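You operate a simulated robot arm through the tools that you are given. There is no shell and no other tool. Be economical: measure what you need, move in short steps, check, and stop when the job is done.

Carry out the task below with a simulated robot arm. There is one attempt and no reset: what you move stays moved.

JOB
Sand the orange wear pad to size in one pass under the belt.
Fine: belt on, push its shuttle right through, belt off; let it run down, then draw the shuttle out again.
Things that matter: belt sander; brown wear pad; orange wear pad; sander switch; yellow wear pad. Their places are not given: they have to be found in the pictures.

The check looks at the end state, three seconds after you hand in, the way a careful person would. Anything else that was tipped, shoved, dropped, spilled or broken makes it a failure.

ROBOT AND FRAMES
A 7-joint arm with a three-finger gripper, fixed in place. Base frame: the origin is at the foot of the arm, x ahead of it, y to its left, z up. Readings come in mm, degrees, newtons and seconds.
Its first joint turns from -166.0 to 166.0 degrees. Payload 2.69 kg.
Tool frame: the origin (TCP) lies between the finger pads and is the grasp point; the fingertips stand 30 mm ahead of it; z points along the fingers, y is the line along which they close. Largest opening 128 mm; the body of the gripper starts 117 mm behind the TCP.
Orientation is that of the tool frame in the base frame, as a unit quaternion [x, y, z, w]. With the fingers straight down and closing along the base's y, the tool's x points along the base's -x, its y along +y and its z along -z.

CONTROLS
- The arm moves only by the tool nudge_tool. Its argument "rows" is a list of rows, each a list of 3 entries, a list of its own where there are three numbers: the shift along the tool's x, y, z in units of 250 mm (1.0 is 250 mm), then the turn, a rotation vector about the tool's x, y, z in units of 60 degrees (1.0 is 60 degrees), then the opening in per cent of the stroke, from 0 (shut) to 100 (fully open). In form: [[[tx, ty, tz], [rx, ry, rz], hand], ...]. A call has 1 to 20 rows; each row is the pose to reach, as a shift and turn from the pose commanded when the call began, along the tool's axes at that moment. A call with a number of a shift or a turn outside -1 to 1 is refused whole. Rows are played at 5 a second. More than 50 mm and 8.6 degrees between two rows, or a gripper value outside its range, and nothing of the call is played. A pose out of reach is approached as far as the arm can. The call stops where the force on the tool passes 60 N (or 10 N more than at its start, if that is more) or the arm is blocked; 0.2 s more then pass. Each finger halts on what it meets, pressing with about 34 N; the grip force reading is that of the motor and also rises with nothing between the fingers. The clock runs only during rows and for 0.2 s after the last one: add rows that repeat a pose to give the fingers time. The reply holds the time, the measured pose of the TCP, the force on the tool along the base axes, the opening and the grip force, in the units named above and with some noise, with the torque about the TCP (base axes, N m) and any sound that the robot's microphone picked up.
- Cameras (640 x 400 px; columns grow to the right, rows downward): "scene" is fixed at [220.9, -648.9, 1438.1]; the picture's right is [0.82, -0.57, 0.00], its down [-0.17, -0.25, -0.95] and it looks along [0.54, 0.79, -0.30] (base axes); focal length 335 px, centre (320, 200). "wrist" rides on the gripper at [58, 54, -131] in the tool frame; the picture's right is [-0.68, 0.74, 0.00], its down [-0.62, -0.57, -0.55] and it looks along [-0.40, -0.37, 0.84] (tool axes); focal length 234 px, centre (320, 200).
- grab_frame(camera): a new picture of that camera. No time passes.
- lift_body(by): slides the trunk up (or, below 0, down) by that many mm; the arm rides with it, the base frame stays. It gives what a move gives, with no picture.
- probe_pixels(camera, pixels): for up to 12 pixels [column, row] of the newest picture of that camera ("zoom" is the newest enlarged one), the place [x, y, z] in the base frame of the surface seen there, good to about 2 mm. No time passes.
- inspect(camera, box): a new picture of the part [left, top, right, bottom] of that camera's present view, enlarged. No time passes.
- close_job(): hands the job in; it is judged then, once.

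Keep the steps short. Do not move on a guess: measure, check each grasp and each placing, and mend mistakes. In all there are 80 turns and 34 pictures (those below and enlarged ones count). Leave the gripper open and the arm clear of the work at the hand-in unless told otherwise, and finish with a single line.

The tools are called as a command line: name --argument value ..., lists and objects as JSON in quotes. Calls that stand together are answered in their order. nudge_tool: Moves the arm, as the interface text tells. Its arguments: {"type":"object","properties":{"rows":{"type":"array"}},"required":["rows"]} The other tools are called the same way: lift_body (by) slides the trunk up or down; grab_frame (camera) takes a picture; probe_pixels (camera, pixels) gives the place of the surface under pixels of a picture; inspect (camera, box) takes an enlarged picture of a part of a camera's view; close_job () hands the job in.

At the start:

```text
time: 0.0
tcp_pos: [527.3, 147.3, 1365.3]
orientation: [-0.001, 1.0, 0.0, 0.0]
wrist_force: [0.3, 0.7, -0.1]
ft_torque: [0.01, -0.03, 0.02]
grip_width: 127.9
grasp_force: 0.1
trunk travel left (down, up): [-150.0, 200.0]
```

scene: 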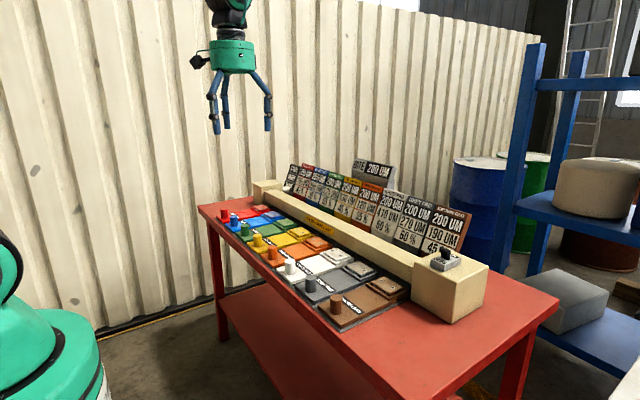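
wrist: 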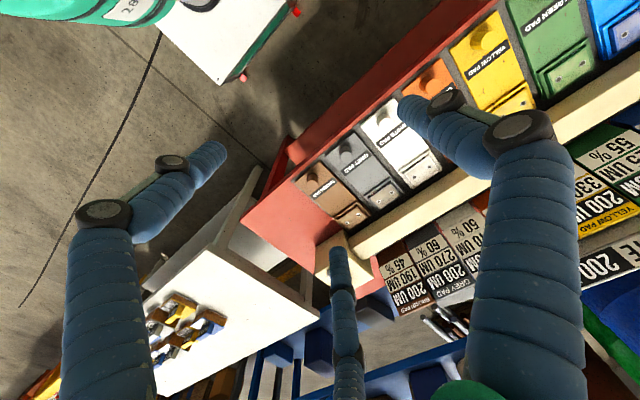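

I see a red table with coloured shuttles, a belt housing, signs behind it and a switch on the right end. I'll enlarge the table and the signs.

inspect --camera "scene" --box '[200, 170, 420, 330]'

inspect --camera "scene" --box '[280, 150, 480, 275]'

```text
2.50 times, centred on (310, 250) of scene
```

zoom: 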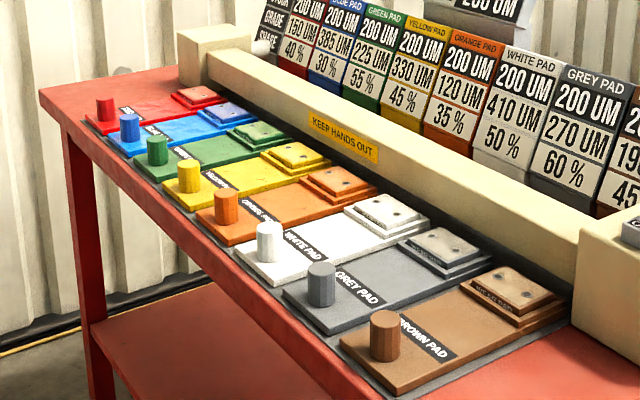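

```text
3.20 times, centred on (380, 212) of scene
```

zoom: 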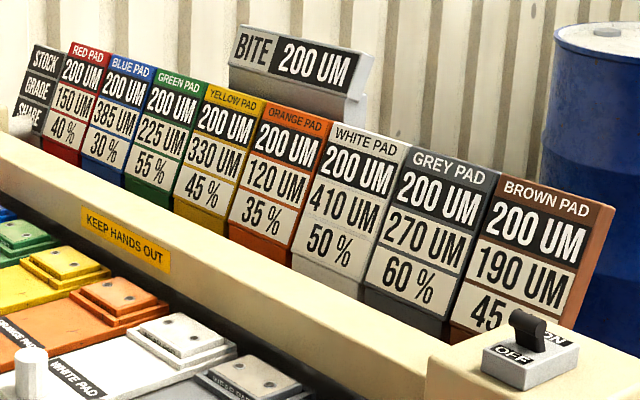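

All placards read stock 200 and the bite reads 200, so orange is fine for one pass. Next I'll measure positions of the switch, knobs and housing.

inspect --camera "scene" --box '[250, 220, 350, 282]'

probe_pixels --camera "scene" --pixels '[[272, 248], [272, 254], [258, 237], [290, 263], [316, 243], [305, 238], [335, 222], [310, 212], [445, 253], [438, 262], [440, 290], [480, 330]]'

```text
6.40 times, centred on (300, 251) of scene
```

zoom: 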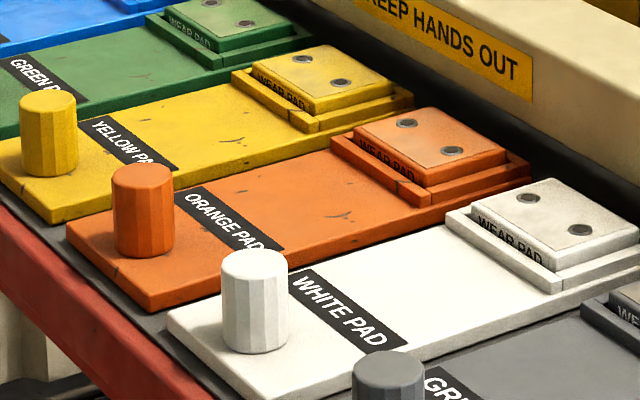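

```text
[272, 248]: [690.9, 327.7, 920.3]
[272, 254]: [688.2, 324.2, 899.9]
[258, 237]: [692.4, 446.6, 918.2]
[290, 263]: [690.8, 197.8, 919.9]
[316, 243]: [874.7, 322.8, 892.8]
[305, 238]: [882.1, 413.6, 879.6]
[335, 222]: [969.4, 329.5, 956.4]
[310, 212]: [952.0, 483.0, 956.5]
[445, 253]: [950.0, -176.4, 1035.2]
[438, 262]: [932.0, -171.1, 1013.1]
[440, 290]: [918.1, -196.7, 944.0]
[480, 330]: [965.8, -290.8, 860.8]
```

The shuttles run along base +x. I'll refine the orange knob, plate, pad and housing edges, and look at the switch.

probe_pixels --camera "zoom" --pixels '[[142, 176], [118, 180], [168, 180], [142, 166], [142, 235], [150, 305], [70, 225], [430, 135], [475, 150], [528, 175], [560, 130], [255, 262]]'

inspect --camera "scene" --box '[400, 230, 500, 292]'

```text
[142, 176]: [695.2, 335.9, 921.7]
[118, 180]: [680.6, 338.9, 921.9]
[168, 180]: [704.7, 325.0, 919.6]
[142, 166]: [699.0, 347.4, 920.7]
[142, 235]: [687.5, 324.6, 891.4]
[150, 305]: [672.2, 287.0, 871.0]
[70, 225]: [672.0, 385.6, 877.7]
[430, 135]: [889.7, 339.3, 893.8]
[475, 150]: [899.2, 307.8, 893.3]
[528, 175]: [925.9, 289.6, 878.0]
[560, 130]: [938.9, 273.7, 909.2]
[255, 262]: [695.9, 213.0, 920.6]
```

```text
6.40 times, centred on (450, 261) of scene
```

zoom: 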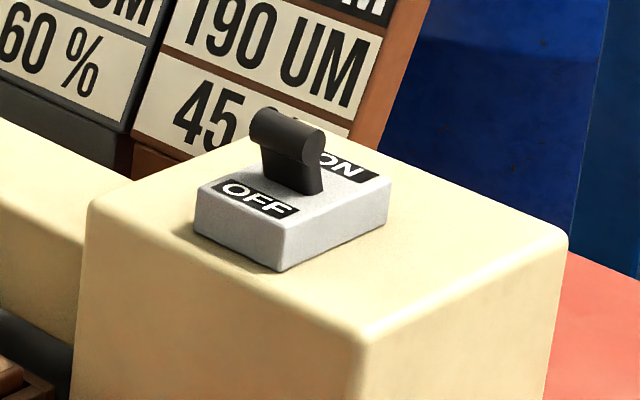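

The toggle leans toward OFF (near side, −x); ON is the far side. I'll probe it and the housing.

probe_pixels --camera "zoom" --pixels '[[262, 122], [285, 130], [310, 145], [300, 180], [280, 180], [240, 225], [255, 198], [350, 168], [200, 195], [385, 185], [283, 240], [360, 320]]'

probe_pixels --camera "scene" --pixels '[[335, 216], [335, 226], [335, 230], [335, 234], [345, 213], [375, 192], [360, 206], [392, 242], [255, 185], [380, 170], [340, 240], [290, 195]]'

```text
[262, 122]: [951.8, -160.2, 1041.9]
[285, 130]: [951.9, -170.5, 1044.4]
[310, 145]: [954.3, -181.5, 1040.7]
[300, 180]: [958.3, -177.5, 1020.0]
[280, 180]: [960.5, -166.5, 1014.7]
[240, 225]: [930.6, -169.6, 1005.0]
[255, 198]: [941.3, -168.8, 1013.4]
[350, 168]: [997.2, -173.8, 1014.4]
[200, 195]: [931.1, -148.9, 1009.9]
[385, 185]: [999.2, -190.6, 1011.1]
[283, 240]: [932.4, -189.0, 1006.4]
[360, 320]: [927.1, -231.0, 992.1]
```

```text
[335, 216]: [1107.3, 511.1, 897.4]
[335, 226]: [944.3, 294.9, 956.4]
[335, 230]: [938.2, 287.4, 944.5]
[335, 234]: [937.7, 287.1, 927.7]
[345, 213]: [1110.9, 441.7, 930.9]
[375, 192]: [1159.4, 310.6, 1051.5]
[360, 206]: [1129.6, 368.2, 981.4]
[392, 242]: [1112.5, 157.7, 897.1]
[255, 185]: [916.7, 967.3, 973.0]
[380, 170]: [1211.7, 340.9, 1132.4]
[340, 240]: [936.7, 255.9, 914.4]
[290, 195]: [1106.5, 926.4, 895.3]
```

Switch lever: tip near (952,−170,1042), pivot about x 966. First I'll move the arm toward a point before the switch, with fingers shut.

nudge_tool --rows '[[[-0.114, -0.091, 0.03], [0, 0, 0], 50], [[-0.229, -0.183, 0.06], [0, 0, 0], 0], [[-0.343, -0.274, 0.09], [0, 0, 0], 0], [[-0.457, -0.366, 0.114], [0, 0, 0], 0], [[-0.571, -0.457, 0.143], [0, 0, 0], 0], [[-0.686, -0.549, 0.171], [0, 0, 0], 0], [[-0.8, -0.64, 0.2], [0, 0, 0], 0]]'

```text
time: 1.6
tcp_pos: [727.5, -12.4, 1315.0]
orientation: [-0.001, 1.0, 0.0, -0.001]
wrist_force: [-0.2, -0.5, 0.2]
ft_torque: [0.0, 0.04, 0.01]
grip_width: 2.1
grasp_force: 31.2
trunk travel left (down, up): [-150.0, 200.0]
```

Next: above and before the switch, at about (915,−170,1130).

nudge_tool --rows '[[[-0.094, -0.079, 0.093], [0, 0, 0], 0], [[-0.188, -0.158, 0.185], [0, 0, 0], 0], [[-0.281, -0.236, 0.278], [0, 0, 0], 0], [[-0.375, -0.315, 0.37], [0, 0, 0], 0], [[-0.469, -0.394, 0.463], [0, 0, 0], 0], [[-0.563, -0.473, 0.555], [0, 0, 0], 0], [[-0.656, -0.551, 0.648], [0, 0, 0], 0], [[-0.75, -0.63, 0.74], [0, 0, 0], 0]]'

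inspect --camera "scene" --box '[380, 170, 520, 257]'

```text
time: 3.4
tcp_pos: [915.4, -169.6, 1129.2]
orientation: [0.0, 1.0, 0.0, 0.0]
wrist_force: [-0.1, -0.2, 0.2]
ft_torque: [-0.02, 0.0, 0.01]
grip_width: 2.2
grasp_force: 31.9
trunk travel left (down, up): [-150.0, 200.0]
```

```text
4.57 times, centred on (450, 214) of scene
```

zoom: 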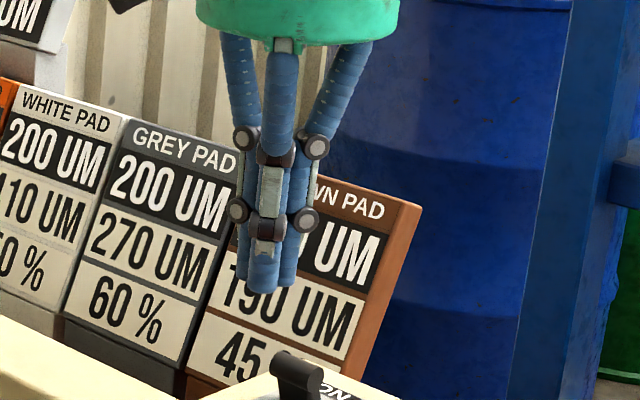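

The gripper looks to have three fingers; I'll probe the tips to know what leads.

probe_pixels --camera "zoom" --pixels '[[262, 280], [242, 270], [288, 275], [265, 185], [262, 250], [298, 220], [290, 360], [295, 380]]'

grab_frame --camera "wrist"

```text
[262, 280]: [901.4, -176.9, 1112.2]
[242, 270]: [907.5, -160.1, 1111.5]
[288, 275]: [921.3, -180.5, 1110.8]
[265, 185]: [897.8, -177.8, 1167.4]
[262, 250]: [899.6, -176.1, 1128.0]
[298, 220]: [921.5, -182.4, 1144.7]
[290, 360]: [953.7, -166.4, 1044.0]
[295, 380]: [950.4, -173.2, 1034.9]
```

```text
26 pictures are left
```

wrist: 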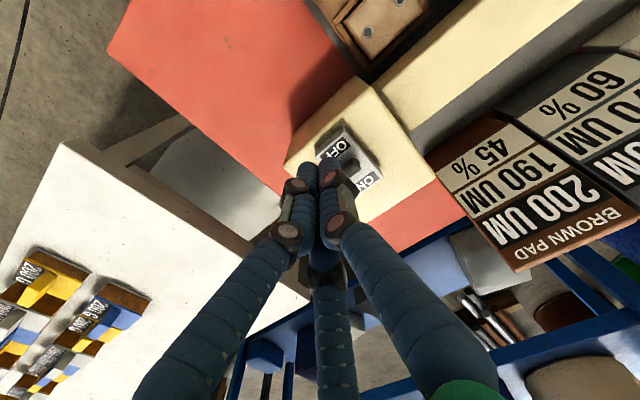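

Lowering so the fingertips sit at z≈1027, just before the lever and above the switch base (1013).

nudge_tool --rows '[[[0, 0, 0.14], [0, 0, 0], 0], [[0, 0, 0.22], [0, 0, 0], 0], [[0, 0, 0.288], [0, 0, 0], 0]]'

inspect --camera "scene" --box '[400, 210, 500, 272]'

```text
time: 4.2
tcp_pos: [915.2, -169.6, 1058.4]
orientation: [0.0, 1.0, 0.0, 0.0]
wrist_force: [0.4, 0.2, 0.1]
ft_torque: [0.04, 0.0, 0.0]
grip_width: 1.6
grasp_force: 31.4
trunk travel left (down, up): [-150.0, 200.0]
```

```text
6.40 times, centred on (450, 241) of scene
```

zoom: 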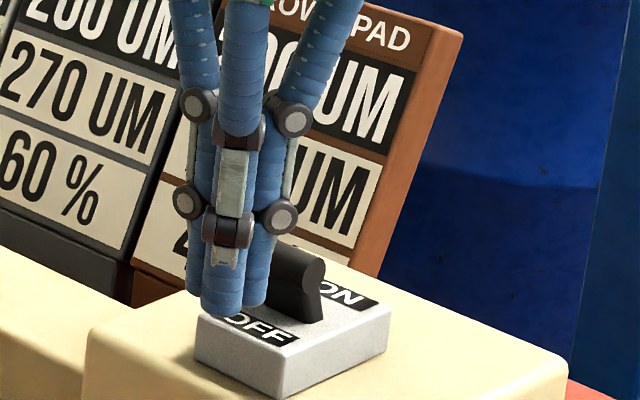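

Clear. Pushing the lever toward ON in small steps.

nudge_tool --rows '[[[-0.06, 0, 0], [0, 0, 0], 0], [[-0.1, 0, 0], [0, 0, 0], 0], [[-0.13, 0, 0], [0, 0, 0], 0], [[-0.16, 0, 0], [0, 0, 0], 0], [[-0.18, 0, 0], [0, 0, 0], 0], [[-0.2, 0, 0], [0, 0, 0], 0]]'

inspect --camera "scene" --box '[400, 210, 500, 272]'

```text
time: 5.5
tcp_pos: [954.4, -169.5, 1057.7]
orientation: [0.001, 1.0, 0.0, -0.006]
wrist_force: [-32.3, 3.7, 18.4]
ft_torque: [-0.18, 0.41, -0.08]
grip_width: 1.9
grasp_force: 31.2
trunk travel left (down, up): [-150.0, 200.0]
stopped in row 6: the force on the tool passed its limit at 67 N (the readings are from after the stop); the commanded pose is now the measured one
```

```text
6.40 times, centred on (450, 241) of scene
```

zoom: 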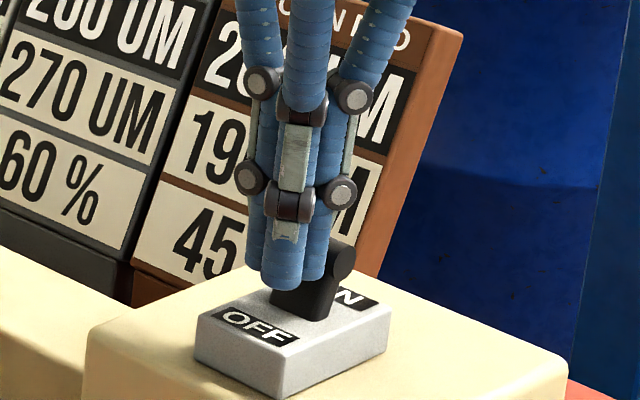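

The lever now leans toward ON and is against its stop. Backing off and listening.

nudge_tool --rows '[[[0.1, 0, 0], [0, 0, 0], 0], [[0.18, 0, 0], [0, 0, 0], 0], [[0.18, 0, -0.15], [0, 0, 0], 0], [[0.18, 0, -0.3], [0, 0, 0], 0]]'

inspect --camera "scene" --box '[400, 210, 500, 272]'

```text
time: 6.5
tcp_pos: [912.2, -170.4, 1130.1]
orientation: [0.001, 1.0, 0.0, -0.007]
wrist_force: [0.4, -0.2, 0.3]
ft_torque: [-0.03, -0.05, -0.02]
grip_width: 2.1
grasp_force: 31.4
trunk travel left (down, up): [-150.0, 200.0]
```

```text
6.40 times, centred on (450, 241) of scene
```

zoom: 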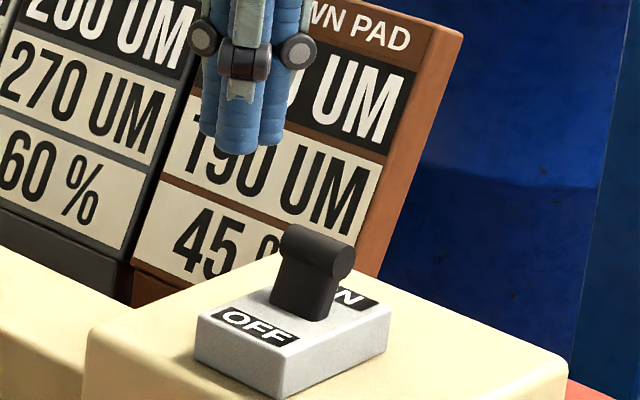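

No sound reported. Probing the lever tip to judge ON position and looking at the belt/whole scene.

probe_pixels --camera "zoom" --pixels '[[300, 235], [320, 245], [345, 265], [300, 290], [330, 300], [275, 295]]'

grab_frame --camera "scene"

```text
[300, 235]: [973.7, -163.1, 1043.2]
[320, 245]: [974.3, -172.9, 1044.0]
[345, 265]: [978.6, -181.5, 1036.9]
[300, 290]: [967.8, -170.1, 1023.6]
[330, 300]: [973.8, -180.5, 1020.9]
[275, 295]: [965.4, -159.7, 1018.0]
```

```text
22 pictures are left
```

scene: 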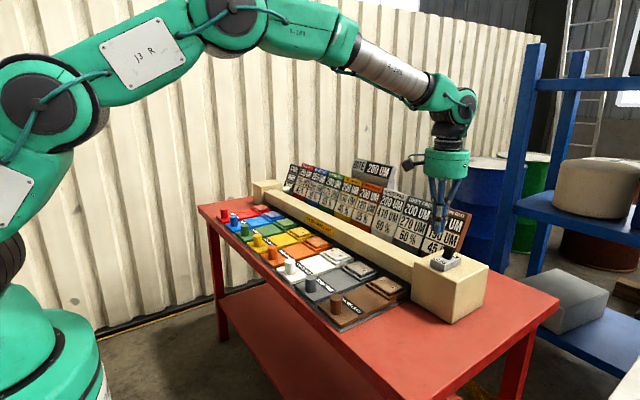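

Lever went from x≈952 to x≈977, symmetrical about the pivot: ON. Now I'll move to the orange knob (695,335), opening to about 70 mm on the way.

nudge_tool --rows '[[[0.072, 0.167, 0], [0, 0, 0], 0], [[0.144, 0.333, 0], [0, 0, 0], 0], [[0.216, 0.5, 0], [0, 0, 0], 0], [[0.288, 0.667, 0], [0, 0, 0], 0], [[0.36, 0.833, 0], [0, 0, 0], 0], [[0.432, 1.0, 0], [0, 0, 0], 0]]'

nudge_tool --rows '[[[0.072, 0.167, 0], [0, 0, 0], 20], [[0.144, 0.333, 0], [0, 0, 0], 40], [[0.216, 0.5, 0], [0, 0, 0], 55], [[0.288, 0.667, 0], [0, 0, 0], 55], [[0.36, 0.833, 0], [0, 0, 0], 55], [[0.432, 1.0, 0], [0, 0, 0], 55]]'

```text
time: 8.0
tcp_pos: [806.9, 79.2, 1131.0]
orientation: [0.0, 1.0, 0.001, -0.006]
wrist_force: [0.5, 0.3, -0.4]
ft_torque: [0.02, -0.01, -0.04]
grip_width: 2.2
grasp_force: 31.4
trunk travel left (down, up): [-150.0, 200.0]
```

```text
time: 9.3
tcp_pos: [698.5, 333.1, 1132.7]
orientation: [-0.001, 1.0, 0.001, -0.006]
wrist_force: [0.0, 0.3, 0.7]
ft_torque: [0.03, -0.04, 0.02]
grip_width: 70.4
grasp_force: 0.0
trunk travel left (down, up): [-150.0, 200.0]
```

Descending to just above the knob, then checking.

nudge_tool --rows '[[[0.014, 0.007, 0.16], [0, 0, 0], 55], [[0.014, 0.007, 0.32], [0, 0, 0], 55], [[0.014, 0.007, 0.48], [0, 0, 0], 55], [[0.014, 0.007, 0.6], [0, 0, 0], 55], [[0.014, 0.007, 0.68], [0, 0, 0], 55]]'

inspect --camera "scene" --box '[220, 190, 340, 265]'

grab_frame --camera "wrist"

```text
time: 10.6
tcp_pos: [691.5, 331.2, 964.1]
orientation: [-0.001, 1.0, 0.001, -0.006]
wrist_force: [-0.1, -0.1, -0.1]
ft_torque: [-0.03, 0.01, 0.03]
grip_width: 70.6
grasp_force: 0.2
trunk travel left (down, up): [-150.0, 200.0]
```

```text
5.33 times, centred on (280, 228) of scene
```

zoom: 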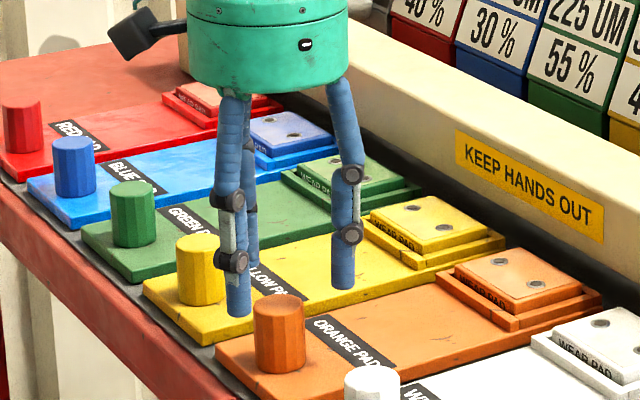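

```text
20 pictures are left
```

wrist: 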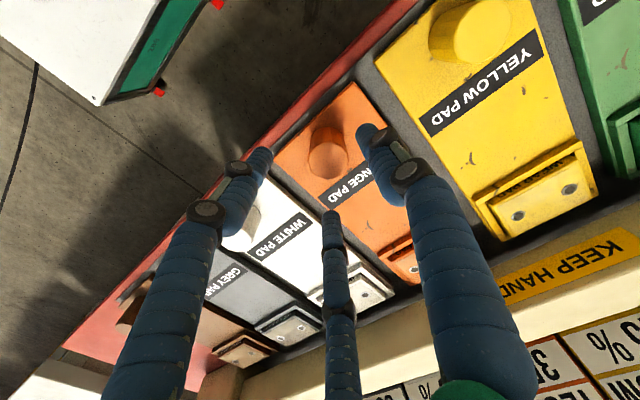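

The hand really appears three-fingered. Probing the finger tips and the knob to work out the grasp.

probe_pixels --camera "zoom" --pixels '[[238, 310], [343, 283], [252, 280], [280, 305], [280, 350]]'

probe_pixels --camera "wrist" --pixels '[[262, 156], [368, 133], [331, 220], [328, 135], [328, 150], [326, 170]]'

```text
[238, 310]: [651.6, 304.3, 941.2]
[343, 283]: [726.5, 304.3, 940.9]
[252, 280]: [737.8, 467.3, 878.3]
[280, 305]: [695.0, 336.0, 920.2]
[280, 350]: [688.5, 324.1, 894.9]
```

```text
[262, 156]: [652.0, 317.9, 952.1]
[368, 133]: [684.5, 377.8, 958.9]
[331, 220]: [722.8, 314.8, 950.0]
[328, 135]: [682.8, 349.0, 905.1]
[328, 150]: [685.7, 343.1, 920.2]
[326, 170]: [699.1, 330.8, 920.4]
```

The three fingers stand round the TCP, so centring on the knob (695,335) works. Centre and lower so the tips stop at z≈887, about 10 mm above the plate.

nudge_tool --rows '[[[-0.014, 0.016, 0.0], [0, 0, 0], 55], [[-0.014, 0.016, 0.1], [0, 0, 0], 55], [[-0.014, 0.016, 0.19], [0, 0, 0], 55], [[-0.014, 0.016, 0.19], [0, 0, 0], 55]]'

inspect --camera "scene" --box '[220, 200, 340, 275]'

```text
time: 11.6
tcp_pos: [696.4, 335.2, 916.9]
orientation: [0.0, 1.0, 0.002, -0.006]
wrist_force: [0.2, 0.1, -0.3]
ft_torque: [-0.01, 0.04, -0.01]
grip_width: 70.3
grasp_force: 0.0
trunk travel left (down, up): [-150.0, 200.0]
```

```text
5.33 times, centred on (280, 238) of scene
```

zoom: 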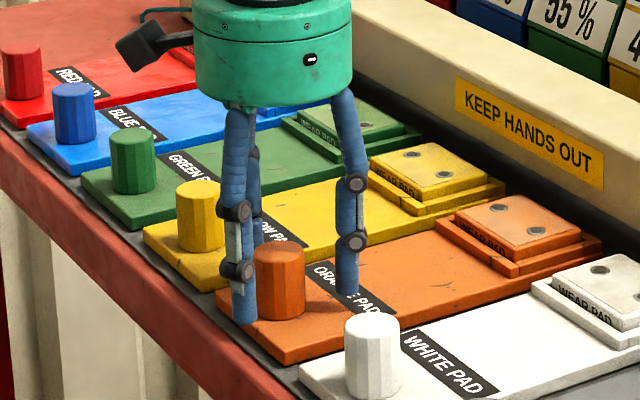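

Knob is centred between the fingers. Closing on it.

nudge_tool --rows '[[[0, 0, 0], [0, 0, 0], 35], [[0, 0, 0], [0, 0, 0], 18], [[0, 0, 0], [0, 0, 0], 18], [[0, 0, 0], [0, 0, 0], 18]]'

```text
time: 12.6
tcp_pos: [694.4, 338.4, 918.2]
orientation: [-0.001, 1.0, 0.001, -0.006]
wrist_force: [-1.1, 32.4, -4.5]
ft_torque: [1.29, 0.02, -0.12]
grip_width: 32.6
grasp_force: 45.3
trunk travel left (down, up): [-150.0, 200.0]
```

Gripping at 32.6 mm, with 32 N sideways: the knob centre is a bit further in +y. Shifting +5 mm to relieve.

nudge_tool --rows '[[[0, 0.01, 0], [0, 0, 0], 18], [[0, 0.02, 0], [0, 0, 0], 18], [[0, 0.02, 0], [0, 0, 0], 18]]'

```text
time: 13.3
tcp_pos: [695.0, 337.6, 917.6]
orientation: [0.0, 1.0, 0.0, -0.006]
wrist_force: [8.2, -23.2, 7.1]
ft_torque: [-1.0, -0.4, -0.22]
grip_width: 32.6
grasp_force: 44.8
trunk travel left (down, up): [-150.0, 200.0]
```

Overshot slightly; back by 2 mm, then begin pushing along +x with the belt on.

nudge_tool --rows '[[[0, -0.0085, 0], [0, 0, 0], 18], [[-0.03, -0.0085, 0], [0, 0, 0], 18], [[-0.06, -0.0085, 0], [0, 0, 0], 18], [[-0.09, -0.0085, 0], [0, 0, 0], 18], [[-0.12, -0.0085, 0], [0, 0, 0], 18]]'

```text
time: 14.6
tcp_pos: [725.9, 337.2, 916.6]
orientation: [0.0, 1.0, 0.001, -0.006]
wrist_force: [1.6, -34.9, 15.3]
ft_torque: [-1.19, 0.11, -0.08]
grip_width: 32.7
grasp_force: 45.1
trunk travel left (down, up): [-150.0, 200.0]
```

Shuttle moves freely (31 mm) but 35 N sideways. Relieve by −3 mm in y and check the picture.

nudge_tool --rows '[[[0, -0.006, 0.0], [0, 0, 0], 18], [[0, -0.012, 0.0], [0, 0, 0], 18]]'

inspect --camera "scene" --box '[230, 190, 370, 277]'

```text
time: 15.2
tcp_pos: [726.0, 337.4, 917.8]
orientation: [0.0, 1.0, 0.002, -0.006]
wrist_force: [-0.1, -0.2, 13.3]
ft_torque: [0.43, 0.11, -0.01]
grip_width: 32.7
grasp_force: 44.8
trunk travel left (down, up): [-150.0, 200.0]
```

```text
4.57 times, centred on (300, 234) of scene
```

zoom: 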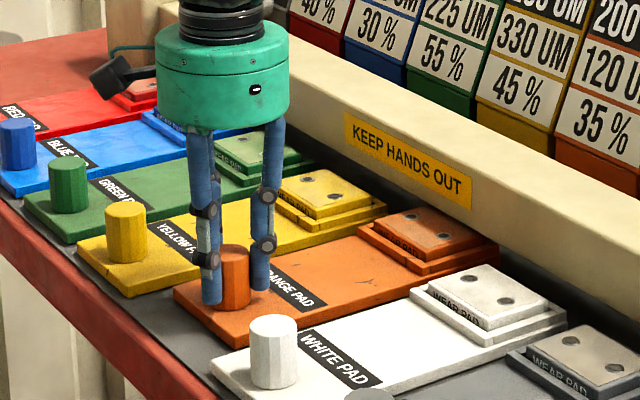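

Side force is gone and only the orange shuttle moved. Pushing on steadily ~100 mm.

nudge_tool --rows '[[[-0.04, 0, 0], [0, 0, 0], 18], [[-0.08, 0, 0], [0, 0, 0], 18], [[-0.12, 0, 0], [0, 0, 0], 18], [[-0.16, 0, 0], [0, 0, 0], 18], [[-0.2, 0, 0], [0, 0, 0], 18], [[-0.24, 0, 0], [0, 0, 0], 18], [[-0.28, 0, 0], [0, 0, 0], 18], [[-0.32, 0, 0], [0, 0, 0], 18], [[-0.36, 0, 0], [0, 0, 0], 18], [[-0.4, 0, 0], [0, 0, 0], 18]]'

```text
time: 17.4
tcp_pos: [825.5, 337.0, 915.8]
orientation: [0.0, 1.0, 0.001, -0.005]
wrist_force: [2.3, 25.3, 21.8]
ft_torque: [1.13, 0.35, -0.2]
grip_width: 32.8
grasp_force: 45.1
trunk travel left (down, up): [-150.0, 200.0]
```

Moving smoothly. Relieve side force (+2 mm y, slightly up) and look at how far the pad is.

nudge_tool --rows '[[[-0.02, 0.008, -0.003], [0, 0, 0], 18], [[-0.06, 0.008, -0.006], [0, 0, 0], 18]]'

inspect --camera "scene" --box '[250, 170, 390, 257]'

```text
time: 17.9
tcp_pos: [841.2, 337.3, 916.3]
orientation: [0.0, 1.0, 0.0, -0.006]
wrist_force: [1.1, 8.7, 17.8]
ft_torque: [0.3, -0.32, -0.14]
grip_width: 32.7
grasp_force: 45.3
trunk travel left (down, up): [-150.0, 200.0]
```

```text
4.57 times, centred on (320, 214) of scene
```

zoom: 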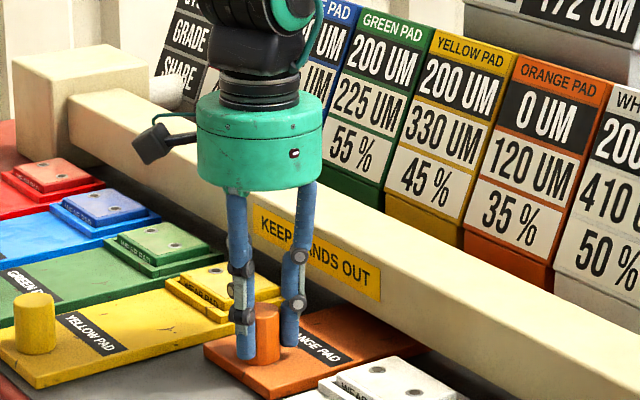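

The orange placard now reads 0 µm stock and BITE reads about 172. I'll enlarge the signs to read them.

inspect --camera "scene" --box '[330, 145, 480, 240]'

probe_pixels --camera "zoom" --pixels '[[100, 40], [160, 60], [200, 390], [120, 370], [60, 320], [30, 380]]'

```text
4.21 times, centred on (405, 192) of scene
```

zoom: 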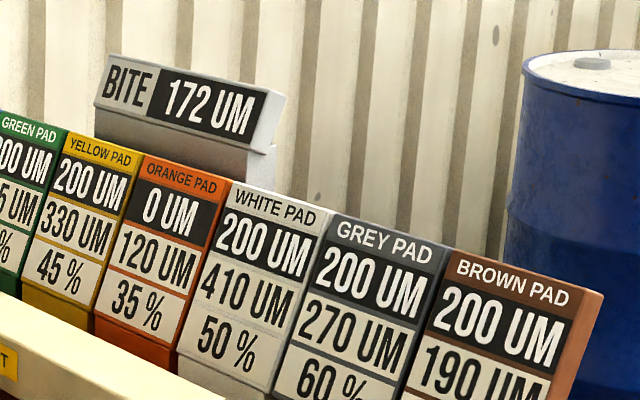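

```text
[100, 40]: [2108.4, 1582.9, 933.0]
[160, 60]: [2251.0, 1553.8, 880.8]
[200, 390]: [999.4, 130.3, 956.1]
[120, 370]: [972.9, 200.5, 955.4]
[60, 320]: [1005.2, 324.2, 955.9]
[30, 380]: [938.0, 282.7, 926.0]
```

Orange stock went 200→0 µm and the pad is past the beam's rear edge (~1010): the pass is done. Now release the knob, lift off and go switch the belt off.

nudge_tool --rows '[[[0, 0, 0], [0, 0, 0], 35], [[0, 0, 0], [0, 0, 0], 55], [[0, 0, 0], [0, 0, 0], 55], [[0, 0, -0.12], [0, 0, 0], 55], [[0, 0, -0.28], [0, 0, 0], 55], [[0, 0, -0.46], [0, 0, 0], 55], [[0, 0, -0.64], [0, 0, 0], 55], [[0, 0, -0.84], [0, 0, 0], 55]]'

```text
time: 19.8
tcp_pos: [844.2, 336.5, 1125.0]
orientation: [0.0, 1.0, 0.0, -0.006]
wrist_force: [0.1, -1.0, -0.8]
ft_torque: [0.03, 0.01, 0.01]
grip_width: 70.2
grasp_force: 0.1
trunk travel left (down, up): [-150.0, 200.0]
```

Now back to the switch, closing the fingers; I'll aim for the far side of the lever and see whether x≈1007 is reachable at a safe height.

nudge_tool --rows '[[[0, -0.18, -0.02], [0, 0, 0], 30], [[0, -0.36, -0.04], [0, 0, 0], 0], [[0, -0.54, -0.06], [0, 0, 0], 0], [[0, -0.72, -0.06], [0, 0, 0], 0], [[0, -0.9, -0.06], [0, 0, 0], 0], [[0, -1.0, -0.06], [0, 0, 0], 0]]'

nudge_tool --rows '[[[-0.05, -0.17, 0], [0, 0, 0], 0], [[-0.12, -0.34, 0], [0, 0, 0], 0], [[-0.2, -0.51, 0], [0, 0, 0], 0], [[-0.28, -0.68, 0], [0, 0, 0], 0], [[-0.36, -0.85, 0], [0, 0, 0], 0], [[-0.44, -1.0, 0], [0, 0, 0], 0]]'

nudge_tool --rows '[[[-0.08, -0.02, 0], [0, 0, 0], 0], [[-0.16, -0.024, 0], [0, 0, 0], 0], [[-0.22, -0.024, 0], [0, 0, 0], 0]]'

```text
time: 21.1
tcp_pos: [844.3, 90.5, 1139.9]
orientation: [0.0, 1.0, 0.0, -0.006]
wrist_force: [0.0, -0.7, 0.4]
ft_torque: [0.02, -0.01, 0.04]
grip_width: 2.4
grasp_force: 31.7
trunk travel left (down, up): [-150.0, 200.0]
```

```text
time: 22.6
tcp_pos: [952.5, -162.6, 1137.3]
orientation: [0.0, 1.0, 0.0, -0.006]
wrist_force: [0.1, 0.3, 0.0]
ft_torque: [0.01, -0.04, 0.02]
grip_width: 2.0
grasp_force: 31.4
trunk travel left (down, up): [-150.0, 200.0]
```

```text
time: 23.4
tcp_pos: [1008.7, -168.7, 1137.3]
orientation: [0.0, 1.0, 0.0, -0.006]
wrist_force: [0.0, 0.2, -0.1]
ft_torque: [0.0, 0.01, 0.02]
grip_width: 2.0
grasp_force: 32.0
trunk travel left (down, up): [-150.0, 200.0]
```

Reachable. Moving a little further to x≈1016, then down to z≈1060 on the far side of the lever.

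nudge_tool --rows '[[[-0.032, 0, 0], [0, 0, 0], 0], [[-0.032, 0, 0.1], [0, 0, 0], 0], [[-0.032, 0, 0.18], [0, 0, 0], 0]]'

inspect --camera "scene" --box '[400, 210, 500, 272]'

```text
time: 24.1
tcp_pos: [1016.5, -167.8, 1092.1]
orientation: [0.0, 1.0, 0.001, -0.005]
wrist_force: [-0.2, -1.0, -0.3]
ft_torque: [0.05, -0.02, 0.01]
grip_width: 2.0
grasp_force: 31.6
trunk travel left (down, up): [-150.0, 200.0]
```

```text
6.40 times, centred on (450, 241) of scene
```

zoom: 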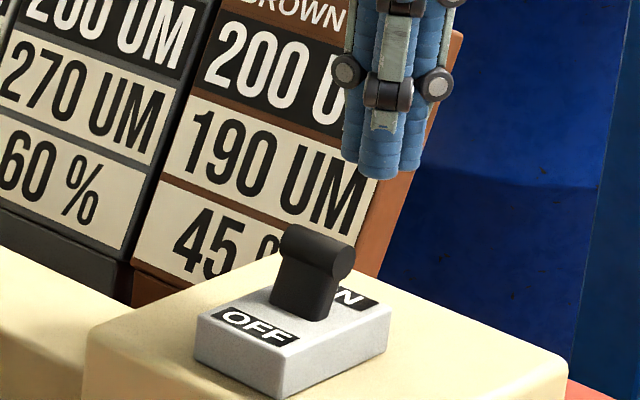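

Fingers are beyond the lever. Down 34 mm, then push −x.

nudge_tool --rows '[[[0, 0, 0.07], [0, 0, 0], 0], [[0, 0, 0.136], [0, 0, 0], 0], [[0, 0, 0.136], [0, 0, 0], 0]]'

nudge_tool --rows '[[[0.04, 0, 0], [0, 0, 0], 0], [[0.08, 0, 0], [0, 0, 0], 0], [[0.11, 0, 0], [0, 0, 0], 0], [[0.14, 0, 0], [0, 0, 0], 0], [[0.16, 0, 0], [0, 0, 0], 0], [[0.18, 0, 0], [0, 0, 0], 0], [[0.2, 0, 0], [0, 0, 0], 0]]'

inspect --camera "scene" --box '[400, 210, 500, 272]'

```text
time: 24.9
tcp_pos: [1014.5, -167.0, 1058.4]
orientation: [0.001, 1.0, 0.0, -0.006]
wrist_force: [0.2, -1.2, -0.6]
ft_torque: [0.02, 0.06, -0.03]
grip_width: 2.3
grasp_force: 31.9
trunk travel left (down, up): [-150.0, 200.0]
```

```text
time: 26.4
tcp_pos: [980.4, -168.6, 1059.6]
orientation: [-0.001, 1.0, -0.001, 0.001]
wrist_force: [30.0, -4.4, -15.9]
ft_torque: [0.08, -0.98, 0.19]
grip_width: 2.2
grasp_force: 31.5
trunk travel left (down, up): [-150.0, 200.0]
stopped in row 7: the force on the tool passed its limit at 67 N (the readings are from after the stop); the commanded pose is now the measured one
```

```text
6.40 times, centred on (450, 241) of scene
```

zoom: 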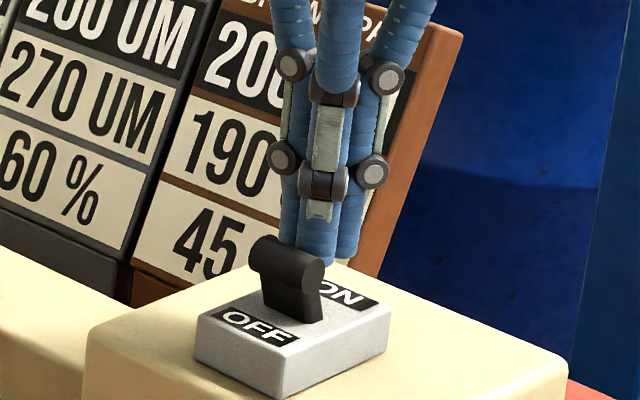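

Lever leans to OFF, against its stop. Backing off, lifting, and returning toward the orange knob (belt runs down meanwhile).

nudge_tool --rows '[[[-0.06, 0, 0], [0, 0, 0], 0], [[-0.1, 0, 0], [0, 0, 0], 0], [[-0.1, 0, -0.16], [0, 0, 0], 0], [[-0.1, 0, -0.34], [0, 0, 0], 0]]'

inspect --camera "scene" --box '[280, 150, 480, 275]'

```text
time: 27.4
tcp_pos: [1000.8, -167.3, 1150.7]
orientation: [-0.001, 1.0, 0.001, 0.001]
wrist_force: [-0.1, 0.2, -0.1]
ft_torque: [0.02, -0.01, -0.04]
grip_width: 2.0
grasp_force: 30.9
trunk travel left (down, up): [-150.0, 200.0]
```

```text
3.20 times, centred on (380, 212) of scene
```

zoom: 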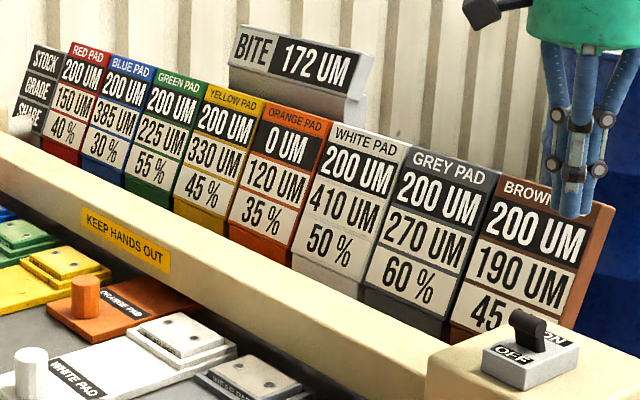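

Lever is OFF; BITE 172, orange 0. Travelling back to the knob at (842,338).

nudge_tool --rows '[[[0.06, 0.17, 0], [0, 0, 0], 0], [[0.12, 0.34, 0], [0, 0, 0], 0], [[0.18, 0.51, 0], [0, 0, 0], 0], [[0.24, 0.68, 0], [0, 0, 0], 0], [[0.3, 0.85, 0], [0, 0, 0], 0], [[0.34, 1.0, 0], [0, 0, 0], 0]]'

nudge_tool --rows '[[[0.06, 0.17, 0], [0, 0, 0], 20], [[0.12, 0.34, 0], [0, 0, 0], 40], [[0.18, 0.51, 0], [0, 0, 0], 55], [[0.24, 0.68, 0], [0, 0, 0], 55], [[0.28, 0.85, 0], [0, 0, 0], 55], [[0.296, 1.0, 0], [0, 0, 0], 55], [[0.296, 1.0, 0], [0, 0, 0], 55], [[0.296, 1.0, 0], [0, 0, 0], 55], [[0.296, 1.0, 0], [0, 0, 0], 55], [[0.296, 1.0, 0], [0, 0, 0], 55], [[0.296, 1.0, 0], [0, 0, 0], 55], [[0.296, 1.0, 0], [0, 0, 0], 55], [[0.296, 1.0, 0], [0, 0, 0], 55], [[0.296, 1.0, 0], [0, 0, 0], 55], [[0.296, 1.0, 0], [0, 0, 0], 55], [[0.296, 1.0, 0], [0, 0, 0], 55], [[0.296, 1.0, 0], [0, 0, 0], 55], [[0.296, 1.0, 0], [0, 0, 0], 55], [[0.296, 1.0, 0], [0, 0, 0], 55], [[0.296, 1.0, 0], [0, 0, 0], 55]]'

inspect --camera "scene" --box '[250, 190, 370, 265]'

```text
time: 28.8
tcp_pos: [917.6, 80.8, 1148.4]
orientation: [0.0, 1.0, 0.0, 0.001]
wrist_force: [-0.3, -0.6, -0.1]
ft_torque: [-0.02, 0.02, 0.02]
grip_width: 1.8
grasp_force: 31.1
trunk travel left (down, up): [-150.0, 200.0]
```

```text
time: 33.0
tcp_pos: [842.1, 333.2, 1147.7]
orientation: [0.0, 1.0, 0.0, 0.002]
wrist_force: [1.1, -0.8, -0.1]
ft_torque: [0.01, -0.04, 0.01]
grip_width: 70.3
grasp_force: 0.0
trunk travel left (down, up): [-150.0, 200.0]
```

```text
5.33 times, centred on (310, 228) of scene
```

zoom: 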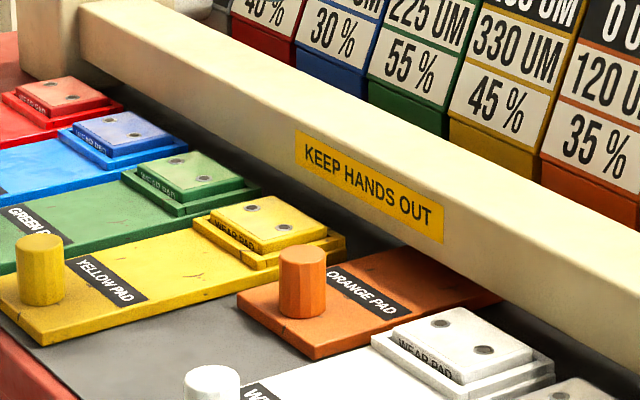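

Checking the knob's place before descending.

probe_pixels --camera "zoom" --pixels '[[302, 253], [281, 256], [324, 256], [302, 245], [302, 263]]'

nudge_tool --rows '[[[0, 0.016, 0.16], [0, 0, 0], 55], [[0, 0.016, 0.32], [0, 0, 0], 55], [[0, 0.016, 0.48], [0, 0, 0], 55], [[0, 0.016, 0.62], [0, 0, 0], 55], [[0, 0.016, 0.72], [0, 0, 0], 55], [[0, 0.016, 0.72], [0, 0, 0], 55]]'

```text
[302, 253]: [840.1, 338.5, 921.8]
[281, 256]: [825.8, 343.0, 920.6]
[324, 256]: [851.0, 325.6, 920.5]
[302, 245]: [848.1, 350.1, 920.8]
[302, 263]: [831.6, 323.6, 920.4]
```

```text
time: 34.4
tcp_pos: [843.6, 336.6, 968.0]
orientation: [-0.001, 1.0, 0.0, 0.001]
wrist_force: [0.2, 0.0, -0.1]
ft_torque: [-0.02, 0.04, -0.02]
grip_width: 70.4
grasp_force: 0.0
trunk travel left (down, up): [-150.0, 200.0]
```

Knob centre about (840,338). Centre, descend to z 918, and close.

nudge_tool --rows '[[[0.012, 0.004, 0.0], [0, 0, 0], 55], [[0.012, 0.004, 0.1], [0, 0, 0], 55], [[0.012, 0.004, 0.2], [0, 0, 0], 55], [[0.012, 0.004, 0.2], [0, 0, 0], 55], [[0.012, 0.004, 0.2], [0, 0, 0], 35], [[0.012, 0.004, 0.2], [0, 0, 0], 18], [[0.012, 0.004, 0.2], [0, 0, 0], 18], [[0.012, 0.004, 0.2], [0, 0, 0], 18]]'

```text
time: 36.2
tcp_pos: [839.3, 338.2, 918.1]
orientation: [-0.001, 1.0, -0.001, 0.0]
wrist_force: [-0.6, 14.9, -4.3]
ft_torque: [0.61, 0.17, -0.08]
grip_width: 32.7
grasp_force: 45.1
trunk travel left (down, up): [-150.0, 200.0]
```

Held well (32.7 mm). Waiting another 4 s for the belt to run fully down.

nudge_tool --rows '[[[0, 0.005, 0], [0, 0, 0], 18], [[0, 0.005, 0], [0, 0, 0], 18], [[0, 0.005, 0], [0, 0, 0], 18], [[0, 0.005, 0], [0, 0, 0], 18], [[0, 0.005, 0], [0, 0, 0], 18], [[0, 0.005, 0], [0, 0, 0], 18], [[0, 0.005, 0], [0, 0, 0], 18], [[0, 0.005, 0], [0, 0, 0], 18], [[0, 0.005, 0], [0, 0, 0], 18], [[0, 0.005, 0], [0, 0, 0], 18], [[0, 0.005, 0], [0, 0, 0], 18], [[0, 0.005, 0], [0, 0, 0], 18], [[0, 0.005, 0], [0, 0, 0], 18], [[0, 0.005, 0], [0, 0, 0], 18], [[0, 0.005, 0], [0, 0, 0], 18], [[0, 0.005, 0], [0, 0, 0], 18], [[0, 0.005, 0], [0, 0, 0], 18], [[0, 0.005, 0], [0, 0, 0], 18], [[0, 0.005, 0], [0, 0, 0], 18], [[0, 0.005, 0], [0, 0, 0], 18]]'

nudge_tool --rows '[[[0.04, 0, 0], [0, 0, 0], 18], [[0.08, 0, 0], [0, 0, 0], 18], [[0.12, 0, 0], [0, 0, 0], 18], [[0.16, 0, 0], [0, 0, 0], 18], [[0.2, 0, 0], [0, 0, 0], 18], [[0.24, 0, 0], [0, 0, 0], 18], [[0.28, 0, 0], [0, 0, 0], 18]]'

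```text
time: 40.4
tcp_pos: [840.3, 338.0, 916.7]
orientation: [-0.001, 1.0, -0.001, 0.0]
wrist_force: [-0.8, -3.4, -6.9]
ft_torque: [-0.11, -0.01, -0.05]
grip_width: 32.7
grasp_force: 44.7
trunk travel left (down, up): [-150.0, 200.0]
```

```text
time: 42.0
tcp_pos: [768.6, 338.8, 917.6]
orientation: [-0.001, 1.0, 0.0, 0.001]
wrist_force: [-1.5, -6.7, -8.7]
ft_torque: [-0.29, -0.02, -0.03]
grip_width: 32.9
grasp_force: 44.9
trunk travel left (down, up): [-150.0, 200.0]
```

Coming out freely. Drawing the remaining ~74 mm back to the start at x≈695.

nudge_tool --rows '[[[0.04, 0, 0], [0, 0, 0], 18], [[0.08, 0, 0], [0, 0, 0], 18], [[0.12, 0, 0], [0, 0, 0], 18], [[0.16, 0, 0], [0, 0, 0], 18], [[0.2, 0, 0], [0, 0, 0], 18], [[0.24, 0, 0], [0, 0, 0], 18], [[0.27, 0, 0], [0, 0, 0], 18], [[0.29, 0, 0], [0, 0, 0], 18]]'

inspect --camera "scene" --box '[220, 140, 420, 265]'

```text
time: 43.8
tcp_pos: [695.0, 338.0, 917.0]
orientation: [0.0, 1.0, 0.001, 0.001]
wrist_force: [0.2, -7.0, -0.3]
ft_torque: [-0.01, -0.44, -0.1]
grip_width: 32.4
grasp_force: 44.8
trunk travel left (down, up): [-150.0, 200.0]
```

```text
3.20 times, centred on (320, 202) of scene
```

zoom: 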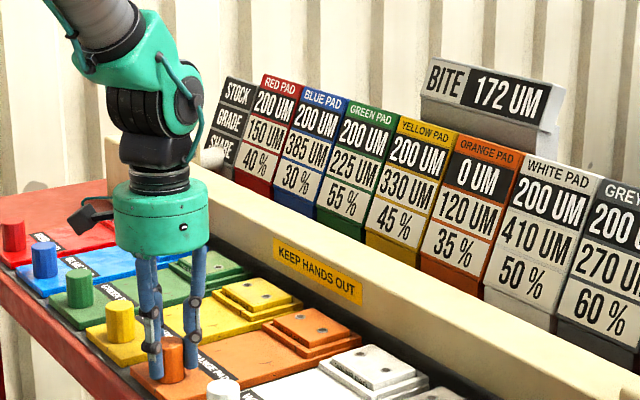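

Shuttle is back at its start; BITE still 172 and orange 0. Releasing and lifting clear.

nudge_tool --rows '[[[0, 0, 0], [0, 0, 0], 35], [[0, 0, 0], [0, 0, 0], 55], [[0, 0, 0], [0, 0, 0], 55], [[0, 0, -0.12], [0, 0, 0], 55], [[0, 0, -0.28], [0, 0, 0], 55], [[0, 0, -0.46], [0, 0, 0], 70], [[0, 0, -0.64], [0, 0, 0], 100], [[0, 0, -0.82], [0, 0, 0], 100], [[0, 0, -1.0], [0, 0, 0], 100]]'

grab_frame --camera "scene"

inspect --camera "scene" --box '[240, 150, 480, 300]'

```text
time: 45.8
tcp_pos: [693.8, 336.9, 1168.0]
orientation: [0.0, 1.0, -0.001, 0.0]
wrist_force: [-0.3, 0.2, -0.3]
ft_torque: [-0.03, 0.0, 0.04]
grip_width: 128.1
grasp_force: 0.0
trunk travel left (down, up): [-150.0, 200.0]
```

```text
10 pictures are left
```

scene: 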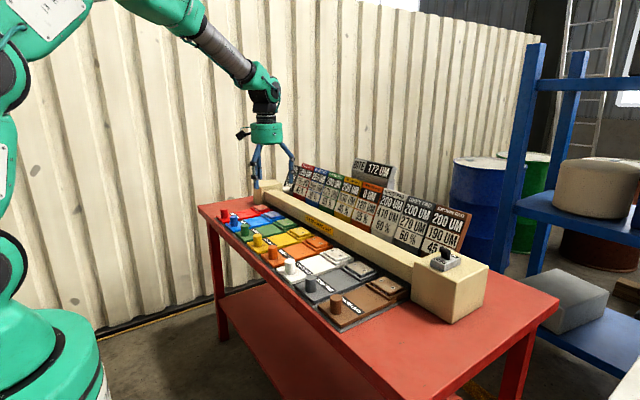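

```text
2.67 times, centred on (360, 225) of scene
```

zoom: 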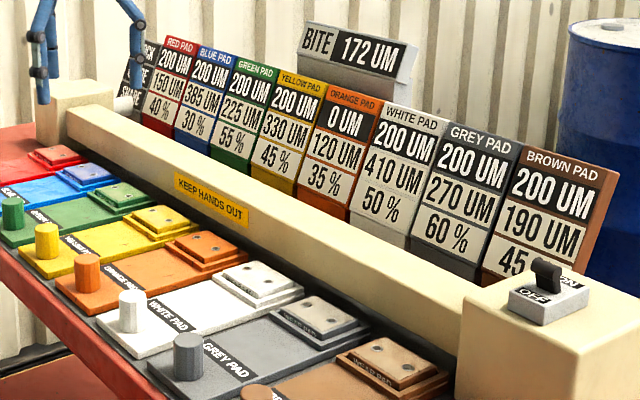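

Orange reads 0 µm, its shuttle is home in line with the others, the switch is OFF, nothing else has moved and the gripper is open and clear. Handing in.

close_job

```text
The job is handed in.
```

The orange wear pad was sanded in one pass (its sign went from 200 to 0 µm stock), the belt is switched off, and the shuttle is drawn back out to its starting place.
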